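You operate a simulated robot arm through the tools that you are given. There is no shell and no other tool. Be economical: measure what you need, move in short steps, check, and stop when the job is done.

Carry out the task below with a simulated robot arm. There is one attempt and no reset: what you move stays moved.

TASK
Stack the purple snack bag from the top of the check bench on top of the orange snack bag.

It is judged by the outcome, as a careful person would: the job done as asked, and still so three seconds after it is handed in. It fails if anything else is knocked over, pushed out of place, dropped, spilled or broken.

THE ROBOT
A 7-joint arm with a two-finger parallel gripper, fixed in place. Base frame: the origin is at the foot of the arm, x ahead of it, y to its left, z up; the work surface is at about z = 0. Lengths are in m, angles in degrees, forces in N, time in s.
With the tool pointing down near the work surface it reaches from about 0.24 to 0.62 m from the base axis. Its first joint turns from -66.0 to 66.0 degrees. Payload 2.6 kg.
Tool frame: the origin (TCP) lies between the finger pads and is the grasp point; the fingertips stand 0.03 m ahead of it; z points along the fingers, y is the line along which they close. The gripper opens to 0.094 m. The fingers are 0.028 m wide and 0.01 m thick; the gripper's body (0.05 by 0.096 m) begins 0.055 m behind the TCP.
Orientation is told as [roll, pitch, yaw] about the base's x, y, z axes, in that order, counted from this pose: with the fingers straight down and closing along the base's y, the tool's x points along the base's -x, its y along +y and its z along -z.

THE INTERFACE
- The arm moves only by the tool apply_moves. Its argument "steps" is text: rows parted by semicolons, each of 6 numbers parted by spaces: the shift along the base's x, y, z in units of 150 mm (1.0 is 150 mm), then the turn, a rotation vector about the base's x, y, z in units of 120 degrees (1.0 is 120 degrees). In form: dx dy dz wx wy wz; .... A call has 1 to 8 rows; each row is the pose to reach, as a shift and turn from the pose commanded when the call began. "grip" is the closure in counts, from 0 (fully open) to 255 (shut), set as the call begins (left out, the last holds). A call with a number of a shift or a turn outside -1 to 1 is refused whole. A row lasts 0.2 s, in which the tool goes at most 0.05 m and 8.6 degrees; a call with a longer step from one row to the next is refused whole, and so is a gripper value outside its range. A pose out of reach is approached as far as the arm can. The call stops where the force on the tool passes 40 N (or 10 N more than at its start, if that is more) or the arm is blocked; 0.2 s more then pass. The fingers move at their own pace (about 0.072 m/s each) and stop on an object; they squeeze with about 38 N. The grip force told is the motor's: it shows also when the fingers shut on nothing. Time passes only in rows, and 0.2 s behind the last, so rows that repeat a pose let the fingers close. It gives the time, the measured TCP pose, the force on the tool (base axes), the opening and the grip force at its end, in the units of the frame above (readings bear some noise).
- Cameras (640 x 400 px; columns grow to the right, rows downward): "scene" is fixed at [0.0399, 0.4562, 0.5487]; the picture's right is [-0.65, -0.76, 0.00], its down [-0.48, 0.41, -0.78] and it looks along [0.59, -0.50, -0.63] (base axes); focal length 291 px, centre (320, 200). "wrist" rides on the gripper at [-0.037, 0, -0.058] in the tool frame; the picture's right is [0.00, -1.00, 0.00], its down [0.97, 0.00, -0.24] and it looks along [0.24, 0.00, 0.97] (tool axes); focal length 218 px, centre (320, 200).
- grab_frame(camera): a new picture of that camera. No time passes.
- probe_pixels(camera, pixels): there is no depth. For up to 12 entries [column, row, z] of the newest picture of that camera ("zoom" is the newest enlarged one), the place [x, y] in the base frame at which the ray of that pixel passes the height z, good to about 0.002 m, but the place of the scene camera against the robot may be out by one fixed shift of up to 0.025 m in any direction. No time passes.
- enlarge(camera, box): a new picture of the part [left, top, right, bottom] of that camera's present view, enlarged. No time passes.
- close_job(): hands the job in; it is judged then, once.

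Work in short steps. Measure before you move; look again where a grasp or a placing could have gone wrong, and mend it. You have 60 turns and 20 pictures in all, the two below and enlarged ones among them. Open the gripper and draw the arm clear of the work before you hand the job in, unless the task says otherwise; then end with one line.

The tools are called after "Call:" by a JSON object that holds its "op" and its "data". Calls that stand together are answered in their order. apply_moves: Moves the arm, as the interface text tells. Its arguments: {"type":"object","properties":{"steps":{"type":"string"},"grip":{"type":"number"}},"required":["steps"]} The other tools are called the same way: grab_frame (camera) takes a picture; probe_pixels (camera, pixels) gives the place at which the rays of pixels pass given heights; enlarge (camera, box) takes an enlarged picture of a part of a camera's view; close_job () hands the job in.

At the start:

```text
time: 0.0
eef_pos: [0.3853, 0.0153, 0.2714]
tool_rot: [0.0, -0.1, 0.0]
contact_force: [0.0, -0.5, 0.6]
width: 0.0941
finger_force: 0.0
```

scene: 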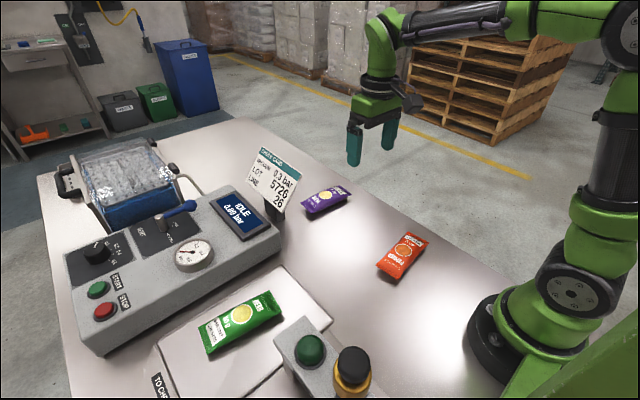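
wrist: 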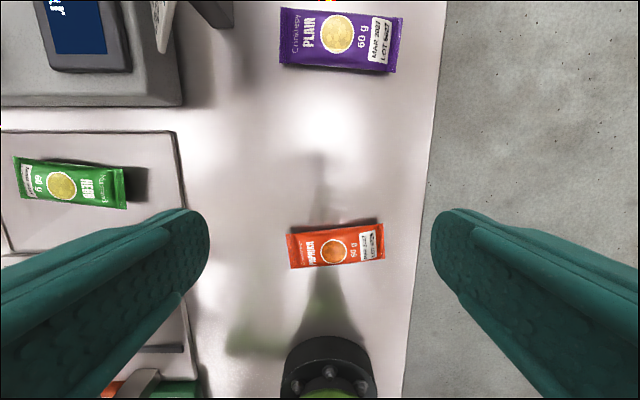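

The wrist picture shows the purple bag around (340,40) and the orange around (336,243). I'll measure their corners and enlarge the scene around them.

Call:
{"op": "probe_pixels", "data": {"camera": "wrist", "pixels": [[281, 8, 0.015], [404, 12, 0.015], [394, 74, 0.015], [279, 65, 0.015], [286, 234, 0.015], [382, 222, 0.015], [385, 260, 0.015], [291, 269, 0.015], [434, 200, 0], [240, 40, 0.0]]}}

Call:
{"op": "enlarge", "data": {"camera": "scene", "box": [240, 130, 440, 290]}}

```text
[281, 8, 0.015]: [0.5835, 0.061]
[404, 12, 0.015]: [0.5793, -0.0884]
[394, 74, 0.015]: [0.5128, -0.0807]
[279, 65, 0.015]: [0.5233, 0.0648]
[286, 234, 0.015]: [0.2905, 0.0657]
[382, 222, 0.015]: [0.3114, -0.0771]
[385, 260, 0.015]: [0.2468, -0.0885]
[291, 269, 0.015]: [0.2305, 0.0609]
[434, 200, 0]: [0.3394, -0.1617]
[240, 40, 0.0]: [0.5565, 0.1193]
```

```text
2.50 times, centred on (340, 210) of scene
```

zoom: 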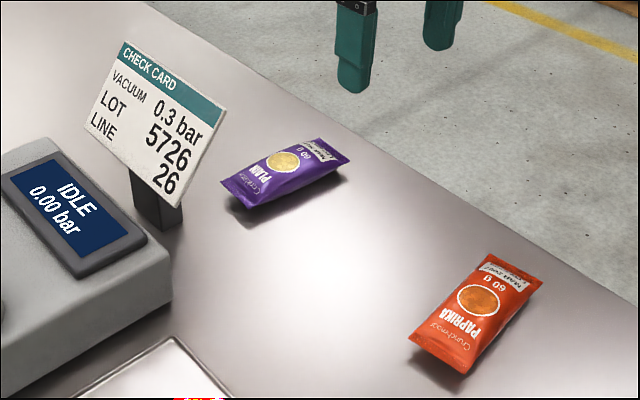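

I'll cross-check the bags in the scene view for height and offset.

Call:
{"op": "probe_pixels", "data": {"camera": "zoom", "pixels": [[221, 181, 0.015], [319, 139, 0.015], [350, 160, 0.015], [244, 208, 0.015], [489, 253, 0.015], [543, 283, 0.015], [465, 374, 0.015], [410, 339, 0.015], [155, 228, 0.0], [188, 210, 0.0], [92, 130, 0.1], [180, 205, 0.05]]}}

```text
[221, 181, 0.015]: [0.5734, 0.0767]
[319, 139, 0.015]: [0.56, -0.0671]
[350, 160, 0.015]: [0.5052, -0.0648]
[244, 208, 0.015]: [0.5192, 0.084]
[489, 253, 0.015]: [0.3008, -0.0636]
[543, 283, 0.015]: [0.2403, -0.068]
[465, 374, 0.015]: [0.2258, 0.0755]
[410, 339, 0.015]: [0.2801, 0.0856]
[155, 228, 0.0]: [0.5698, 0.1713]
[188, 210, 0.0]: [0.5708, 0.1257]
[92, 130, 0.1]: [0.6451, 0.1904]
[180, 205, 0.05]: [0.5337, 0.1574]
```

Both cameras agree: purple is centred near (0.548,-0.011), orange near (0.270,-0.010), both long along y. I'll move over purple at height while turning the tool to close along x.

Call:
{"op": "apply_moves", "data": {"steps": "0.1 -0.02 0 0 0 -0.07; 0.2 -0.04 0 0 0 -0.14; 0.3 -0.06 0 0 0 -0.21; 0.4 -0.08 0 0 0 -0.28; 0.5 -0.1 0 0 0 -0.35; 0.6 -0.13 0 0 0 -0.42; 0.7 -0.15 0 0 0 -0.49; 0.8 -0.175 0 0 0 -0.56", "grip": 0}}

Call:
{"op": "apply_moves", "data": {"steps": "0.09 0 0 0 0 -0.07; 0.18 0 0 0 0 -0.14; 0.275 0 -0.1 0 0 -0.214; 0.275 0 -0.3 0 0 -0.214; 0.275 0 -0.5 0 0 -0.214; 0.275 0 -0.5 0 0 -0.214"}}

Call:
{"op": "grab_frame", "data": {"camera": "wrist"}}

```text
time: 1.8
eef_pos: [0.5054, -0.0117, 0.2721]
tool_rot: [-0.1, -0.1, -67.4]
contact_force: [-0.7, 0.1, 0.5]
width: 0.0939
finger_force: 0.0
```

```text
refused: row 3 steps farther than a row can; nothing moved
```

```text
16 pictures are left
```

wrist: 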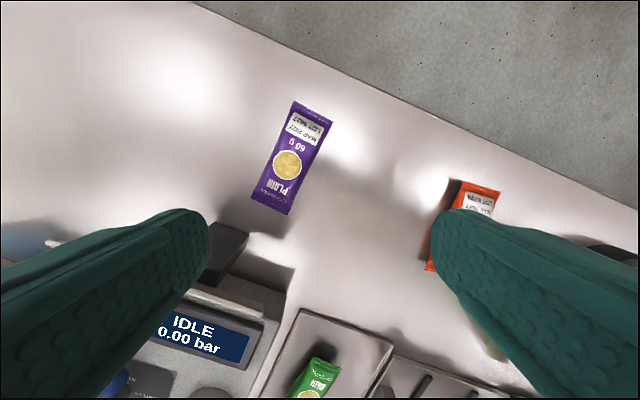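

The second call was refused (turn step too large); I resend it with smaller steps.

Call:
{"op": "apply_moves", "data": {"steps": "0.09 0 0 0 0 -0.07; 0.18 0 0 0 0 -0.14; 0.275 0 -0.1 0 0 -0.21; 0.275 0 -0.3 0 0 -0.214; 0.275 0 -0.5 0 0 -0.214; 0.275 0 -0.6 0 0 -0.214; 0.275 0 -0.6 0 0 -0.214"}}

Call:
{"op": "grab_frame", "data": {"camera": "wrist"}}

Call:
{"op": "enlarge", "data": {"camera": "scene", "box": [240, 100, 440, 225]}}

```text
time: 3.4
eef_pos: [0.5471, -0.0107, 0.1827]
tool_rot: [0.0, -0.1, -92.9]
contact_force: [-0.3, 0.0, -0.7]
width: 0.0939
finger_force: 0.1
```

```text
15 pictures are left
```

wrist: 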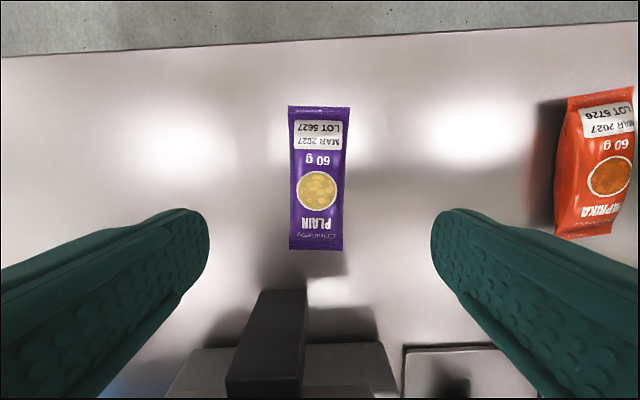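

```text
3.20 times, centred on (340, 162) of scene
```

zoom: 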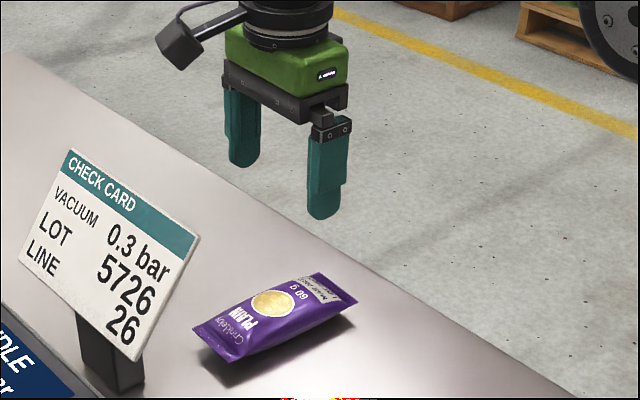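

The bag is centred between the fingers (columns 290–350). I'll re-probe both bags from here to pin their places and heights.

Call:
{"op": "probe_pixels", "data": {"camera": "wrist", "pixels": [[288, 106, 0.015], [350, 108, 0.015], [343, 250, 0.015], [289, 248, 0.015], [318, 190, 0.02], [288, 106, 0.0], [350, 108, 0.0], [343, 250, 0.0], [289, 248, 0.0], [569, 97, 0.015], [555, 238, 0.015], [612, 233, 0.015]]}}

```text
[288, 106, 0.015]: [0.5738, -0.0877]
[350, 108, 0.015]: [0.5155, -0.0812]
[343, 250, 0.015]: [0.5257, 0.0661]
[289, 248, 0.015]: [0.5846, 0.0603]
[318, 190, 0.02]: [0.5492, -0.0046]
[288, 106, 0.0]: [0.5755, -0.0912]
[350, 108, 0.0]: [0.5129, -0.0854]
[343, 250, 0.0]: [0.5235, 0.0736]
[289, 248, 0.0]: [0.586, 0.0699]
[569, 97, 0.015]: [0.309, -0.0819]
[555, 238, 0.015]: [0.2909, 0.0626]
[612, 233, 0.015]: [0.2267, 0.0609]
```

Centre is (0.550,-0.011) with axis about -4°; I trim and descend to TCP z≈0.037.

Call:
{"op": "apply_moves", "data": {"steps": "0.02 0 -0.2 0 0 -0.008; 0.02 0 -0.45 0 0 -0.008; 0.02 0 -0.7 0 0 -0.008; 0.02 0 -0.85 0 0 -0.008; 0.02 0 -0.93 0 0 -0.008; 0.02 0 -0.97 0 0 -0.008; 0.02 0 -0.97 0 0 -0.008"}}

Call:
{"op": "grab_frame", "data": {"camera": "wrist"}}

Call:
{"op": "enlarge", "data": {"camera": "scene", "box": [240, 120, 400, 220]}}

```text
time: 5.0
eef_pos: [0.5504, -0.0113, 0.0369]
tool_rot: [0.0, 0.0, -93.9]
contact_force: [0.1, -0.3, 0.0]
width: 0.094
finger_force: 0.1
```

```text
13 pictures are left
```

wrist: 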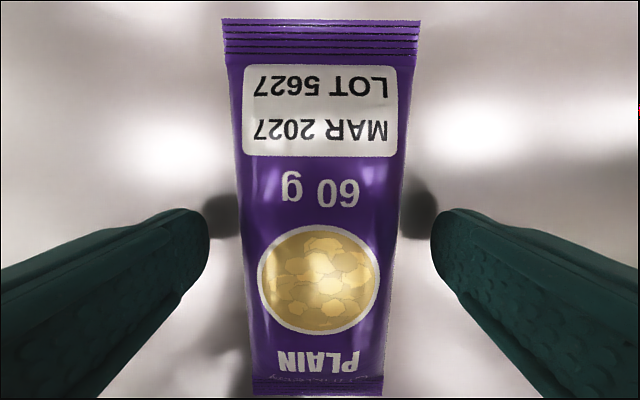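

```text
4.00 times, centred on (320, 170) of scene
```

zoom: 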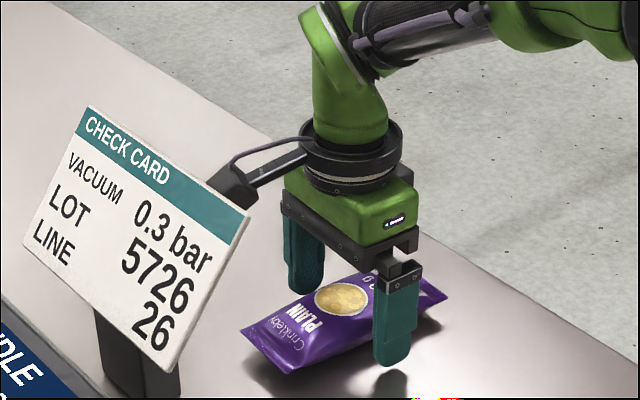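

Fingers straddle the bag cleanly and no contact is felt. I close partway first to find the bag's width.

Call:
{"op": "apply_moves", "data": {"steps": "0 0 0 0 0 0; 0 0 0 0 0 0; 0 0 0 0 0 0; 0 0 0 0 0 0", "grip": 95}}

```text
time: 6.0
eef_pos: [0.5503, -0.0109, 0.0366]
tool_rot: [0.0, 0.0, -93.8]
contact_force: [0.2, 1.5, 0.2]
width: 0.0599
finger_force: 5.9
```

Contact begins near 0.060 m; I squeeze a little more and lift slightly.

Call:
{"op": "apply_moves", "data": {"steps": "0 0 0 0 0 0; 0 0 0 0 0 0; 0 0 0 0 0 0", "grip": 120}}

```text
time: 6.8
eef_pos: [0.5495, -0.0114, 0.0373]
tool_rot: [0.0, 0.0, -93.8]
contact_force: [0.4, -0.2, 0.4]
width: 0.0588
finger_force: 37.9
```

Width holds at 0.059 with 38 N: a firm grip. I lift about 40 mm slowly and check.

Call:
{"op": "apply_moves", "data": {"steps": "0 0 0.05 0 0 0; 0 0 0.12 0 0 0; 0 0 0.2 0 0 0; 0 0 0.3 0 0 0; 0 0 0.4 0 0 0; 0 0 0.6 0 0 0; 0 0 0.8 0 0 0; 0 0 0.8 0 0 0"}}

Call:
{"op": "grab_frame", "data": {"camera": "wrist"}}

Call:
{"op": "grab_frame", "data": {"camera": "scene"}}

```text
time: 8.6
eef_pos: [0.5495, -0.0097, 0.1556]
tool_rot: [0.0, 0.0, -93.9]
contact_force: [0.2, 1.0, -0.1]
width: 0.0586
finger_force: 37.9
```

```text
11 pictures are left
```

wrist: 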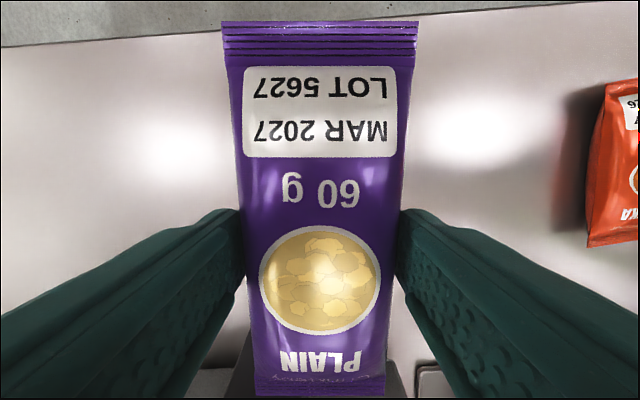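

```text
10 pictures are left
```

scene: 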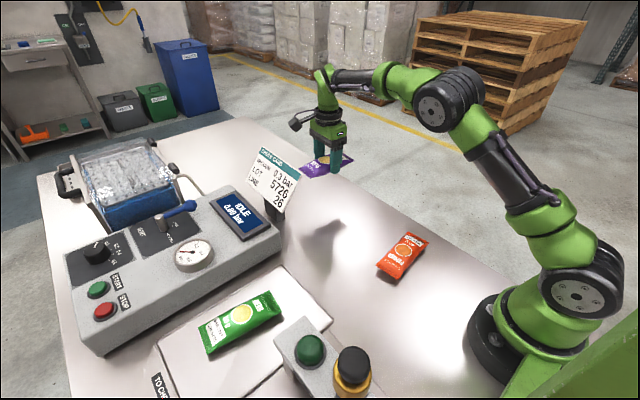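

Bag is level in the grip. I carry it at z≈0.155 toward orange (0.270,-0.010), turning +11° to match its 7° axis.

Call:
{"op": "apply_moves", "data": {"steps": "-0.1 0 0 0 0 0.015; -0.25 0 0 0 0 0.03; -0.45 0 0 0 0 0.045; -0.65 0 0 0 0 0.06; -0.85 0 0 0 0 0.075; -1 0 0 0 0 0.0925"}}

Call:
{"op": "apply_moves", "data": {"steps": "-0.2 0 0 0 0 0; -0.4 0 0 0 0 0; -0.6 0 0 0 0 0; -0.75 0 0 0 0 0; -0.86 0 0 0 0 0; -0.86 0 0 0 0 0"}}

Call:
{"op": "enlarge", "data": {"camera": "scene", "box": [320, 160, 520, 300]}}

```text
time: 10.0
eef_pos: [0.3998, -0.0098, 0.1558]
tool_rot: [0.1, 0.0, -82.7]
contact_force: [0.5, -0.6, 0.8]
width: 0.0588
finger_force: 38.5
```

```text
time: 11.4
eef_pos: [0.2723, -0.0099, 0.156]
tool_rot: [0.0, 0.0, -82.8]
contact_force: [0.4, 0.4, -0.5]
width: 0.0588
finger_force: 38.2
```

```text
2.86 times, centred on (420, 230) of scene
```

zoom: 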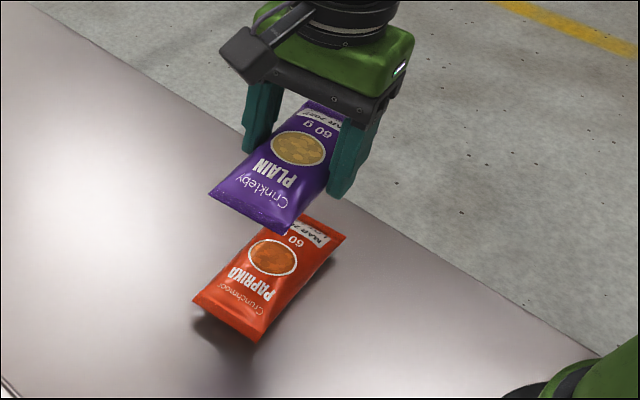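

Purple is above orange. I check alignment by comparing front corners at their own heights.

Call:
{"op": "probe_pixels", "data": {"camera": "zoom", "pixels": [[209, 191, 0.134], [282, 233, 0.134], [193, 301, 0.015], [257, 342, 0.015], [345, 237, 0.015], [299, 213, 0.015]]}}

```text
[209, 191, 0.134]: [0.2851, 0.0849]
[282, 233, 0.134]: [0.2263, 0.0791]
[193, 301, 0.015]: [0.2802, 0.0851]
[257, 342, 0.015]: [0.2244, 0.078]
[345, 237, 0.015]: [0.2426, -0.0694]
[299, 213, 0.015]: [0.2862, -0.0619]
```

Aligned within ~3 mm. I lower to z≈0.082, then creep.

Call:
{"op": "apply_moves", "data": {"steps": "-0.01 0 -0.15 0 0 0; -0.015 0 -0.3 0 0 0; -0.015 0 -0.42 0 0 0; -0.015 0 -0.493 0 0 0; -0.015 0 -0.493 0 0 0"}}

Call:
{"op": "enlarge", "data": {"camera": "scene", "box": [340, 190, 480, 290]}}

```text
time: 12.6
eef_pos: [0.2674, -0.012, 0.0801]
tool_rot: [0.0, 0.0, -82.6]
contact_force: [0.4, 0.7, -0.2]
width: 0.0589
finger_force: 37.8
```

```text
4.00 times, centred on (410, 240) of scene
```

zoom: 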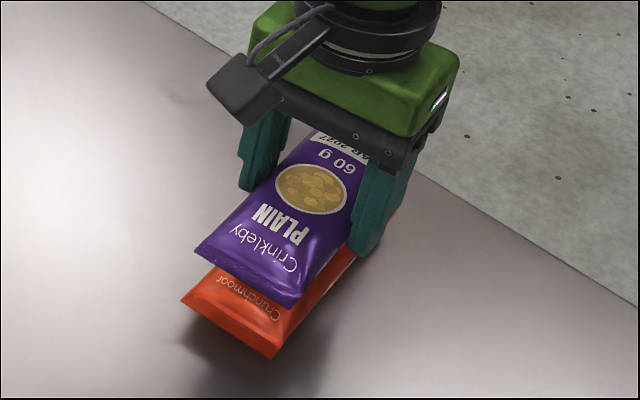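

No contact yet at z=0.080. I creep down in 2 mm steps watching the force.

Call:
{"op": "apply_moves", "data": {"steps": "0 0 -0.013 0 0 0; 0 0 -0.026 0 0 0; 0 0 -0.04 0 0 0; 0 0 -0.04 0 0 0"}}

```text
time: 13.6
eef_pos: [0.2681, -0.0106, 0.0753]
tool_rot: [-0.1, 0.0, -82.7]
contact_force: [0.2, 0.0, -0.2]
width: 0.0588
finger_force: 37.8
```

Call:
{"op": "apply_moves", "data": {"steps": "0 0 -0.013 0 0 0; 0 0 -0.02 0 0 0; 0 0 -0.027 0 0 0; 0 0 -0.027 0 0 0"}}

```text
time: 14.6
eef_pos: [0.2688, -0.0116, 0.0718]
tool_rot: [0.0, 0.0, -82.7]
contact_force: [-0.2, -0.1, -0.9]
width: 0.059
finger_force: 37.7
```

Still no contact; I keep creeping.

Call:
{"op": "apply_moves", "data": {"steps": "0 0 -0.007 0 0 0; 0 0 -0.013 0 0 0; 0 0 -0.02 0 0 0; 0 0 -0.02 0 0 0"}}

```text
time: 15.6
eef_pos: [0.2706, -0.0105, 0.0684]
tool_rot: [0.2, 0.0, -82.7]
contact_force: [-0.5, 0.7, 20.4]
width: 0.059
finger_force: 38.0
```

Contact at z≈0.068 (20 N). I ease up ~1 mm to relieve the press, then look.

Call:
{"op": "apply_moves", "data": {"steps": "0 0 0.006 0 0 0; 0 0 0.006 0 0 0"}}

Call:
{"op": "enlarge", "data": {"camera": "scene", "box": [340, 190, 480, 290]}}

```text
time: 16.2
eef_pos: [0.2686, -0.0108, 0.0685]
tool_rot: [-0.1, 0.0, -82.7]
contact_force: [1.4, -0.4, 5.2]
width: 0.0589
finger_force: 37.8
```

```text
4.00 times, centred on (410, 240) of scene
```

zoom: 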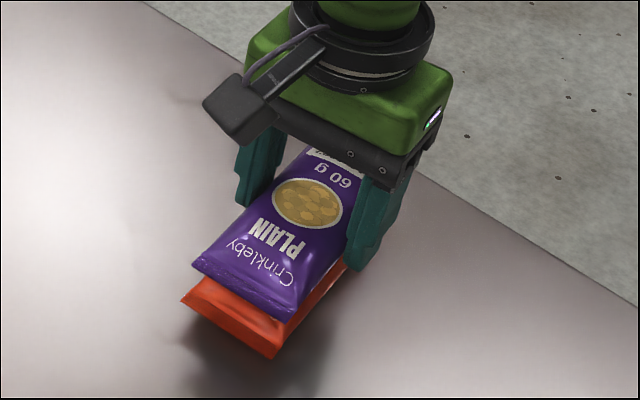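

Purple rests on orange with light contact. I release gently, then open.

Call:
{"op": "apply_moves", "data": {"steps": "0 0 0 0 0 0; 0 0 0 0 0 0", "grip": 88}}

Call:
{"op": "apply_moves", "data": {"steps": "0 0 0 0 0 0; 0 0 0 0 0 0; 0 0 0 0 0 0", "grip": 20}}

Call:
{"op": "enlarge", "data": {"camera": "scene", "box": [340, 190, 480, 290]}}

```text
time: 16.8
eef_pos: [0.2679, -0.011, 0.0704]
tool_rot: [0.0, 0.0, -82.8]
contact_force: [0.1, -0.4, 0.2]
width: 0.0614
finger_force: 0.1
```

```text
time: 17.6
eef_pos: [0.2686, -0.0104, 0.0707]
tool_rot: [0.1, 0.0, -82.7]
contact_force: [0.2, 0.5, 0.7]
width: 0.087
finger_force: 0.0
```

```text
4.00 times, centred on (410, 240) of scene
```

zoom: 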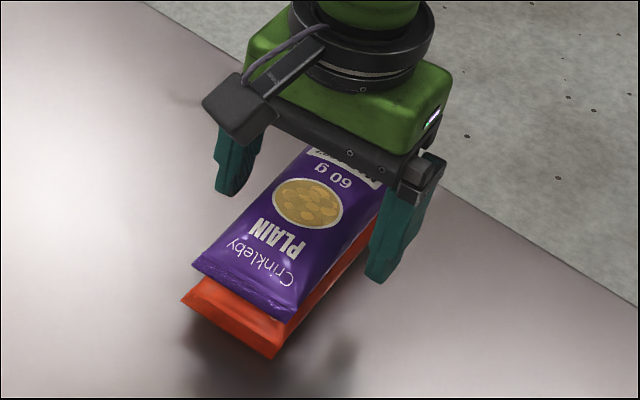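

The stack stays put and the fingers are clear. I rise straight up and draw away, then check.

Call:
{"op": "apply_moves", "data": {"steps": "0 0 0.05 0 0 0; 0 0 0.15 0 0 0; 0 0 0.3 0 0 0; 0 0 0.5 0 0 0; 0 0 0.7 0 0 0; 0 0 0.9 0 0 0; 0.25 0 1 0 0 0; 0.5 0 1 0 0 0"}}

Call:
{"op": "apply_moves", "data": {"steps": "0.2 0 0.1 0 0 0; 0.4 0 0.2 0 0 0; 0.6 0 0.3 0 0 0; 0.6 0 0.3 0 0 0", "grip": 0}}

Call:
{"op": "grab_frame", "data": {"camera": "scene"}}

Call:
{"op": "grab_frame", "data": {"camera": "wrist"}}

```text
time: 19.4
eef_pos: [0.3465, -0.0128, 0.2208]
tool_rot: [0.0, 0.1, -82.7]
contact_force: [0.3, 0.8, -0.2]
width: 0.0866
finger_force: 0.0
```

```text
time: 20.4
eef_pos: [0.4371, -0.0122, 0.2675]
tool_rot: [0.0, 0.0, -82.9]
contact_force: [-0.5, 0.1, 0.7]
width: 0.0939
finger_force: 0.1
```

```text
5 pictures are left
```

scene: 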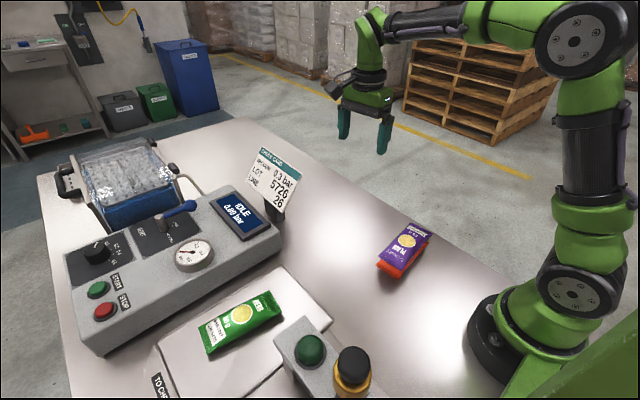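

```text
4 pictures are left
```

wrist: 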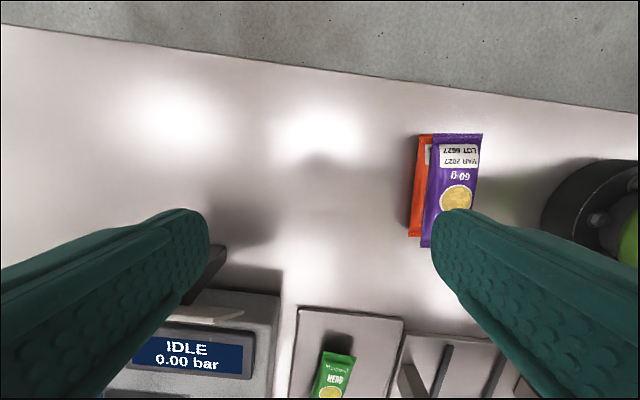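

The purple bag rests on the orange; the sideways offset in the wrist view is largely parallax. I take one close view to confirm it is stable.

Call:
{"op": "enlarge", "data": {"camera": "scene", "box": [340, 190, 480, 290]}}

```text
4.00 times, centred on (410, 240) of scene
```

zoom: 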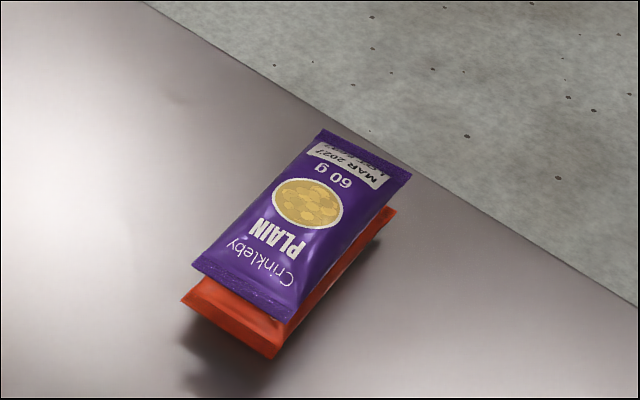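

The bag has not moved since it was released and sits squarely on the orange one. I hand the job in.

Call:
{"op": "close_job", "data": {}}

```text
The job is handed in.
```

The purple snack bag is stacked squarely on top of the orange one; it had not moved since I released it, nothing else was disturbed, and the arm is open and clear.
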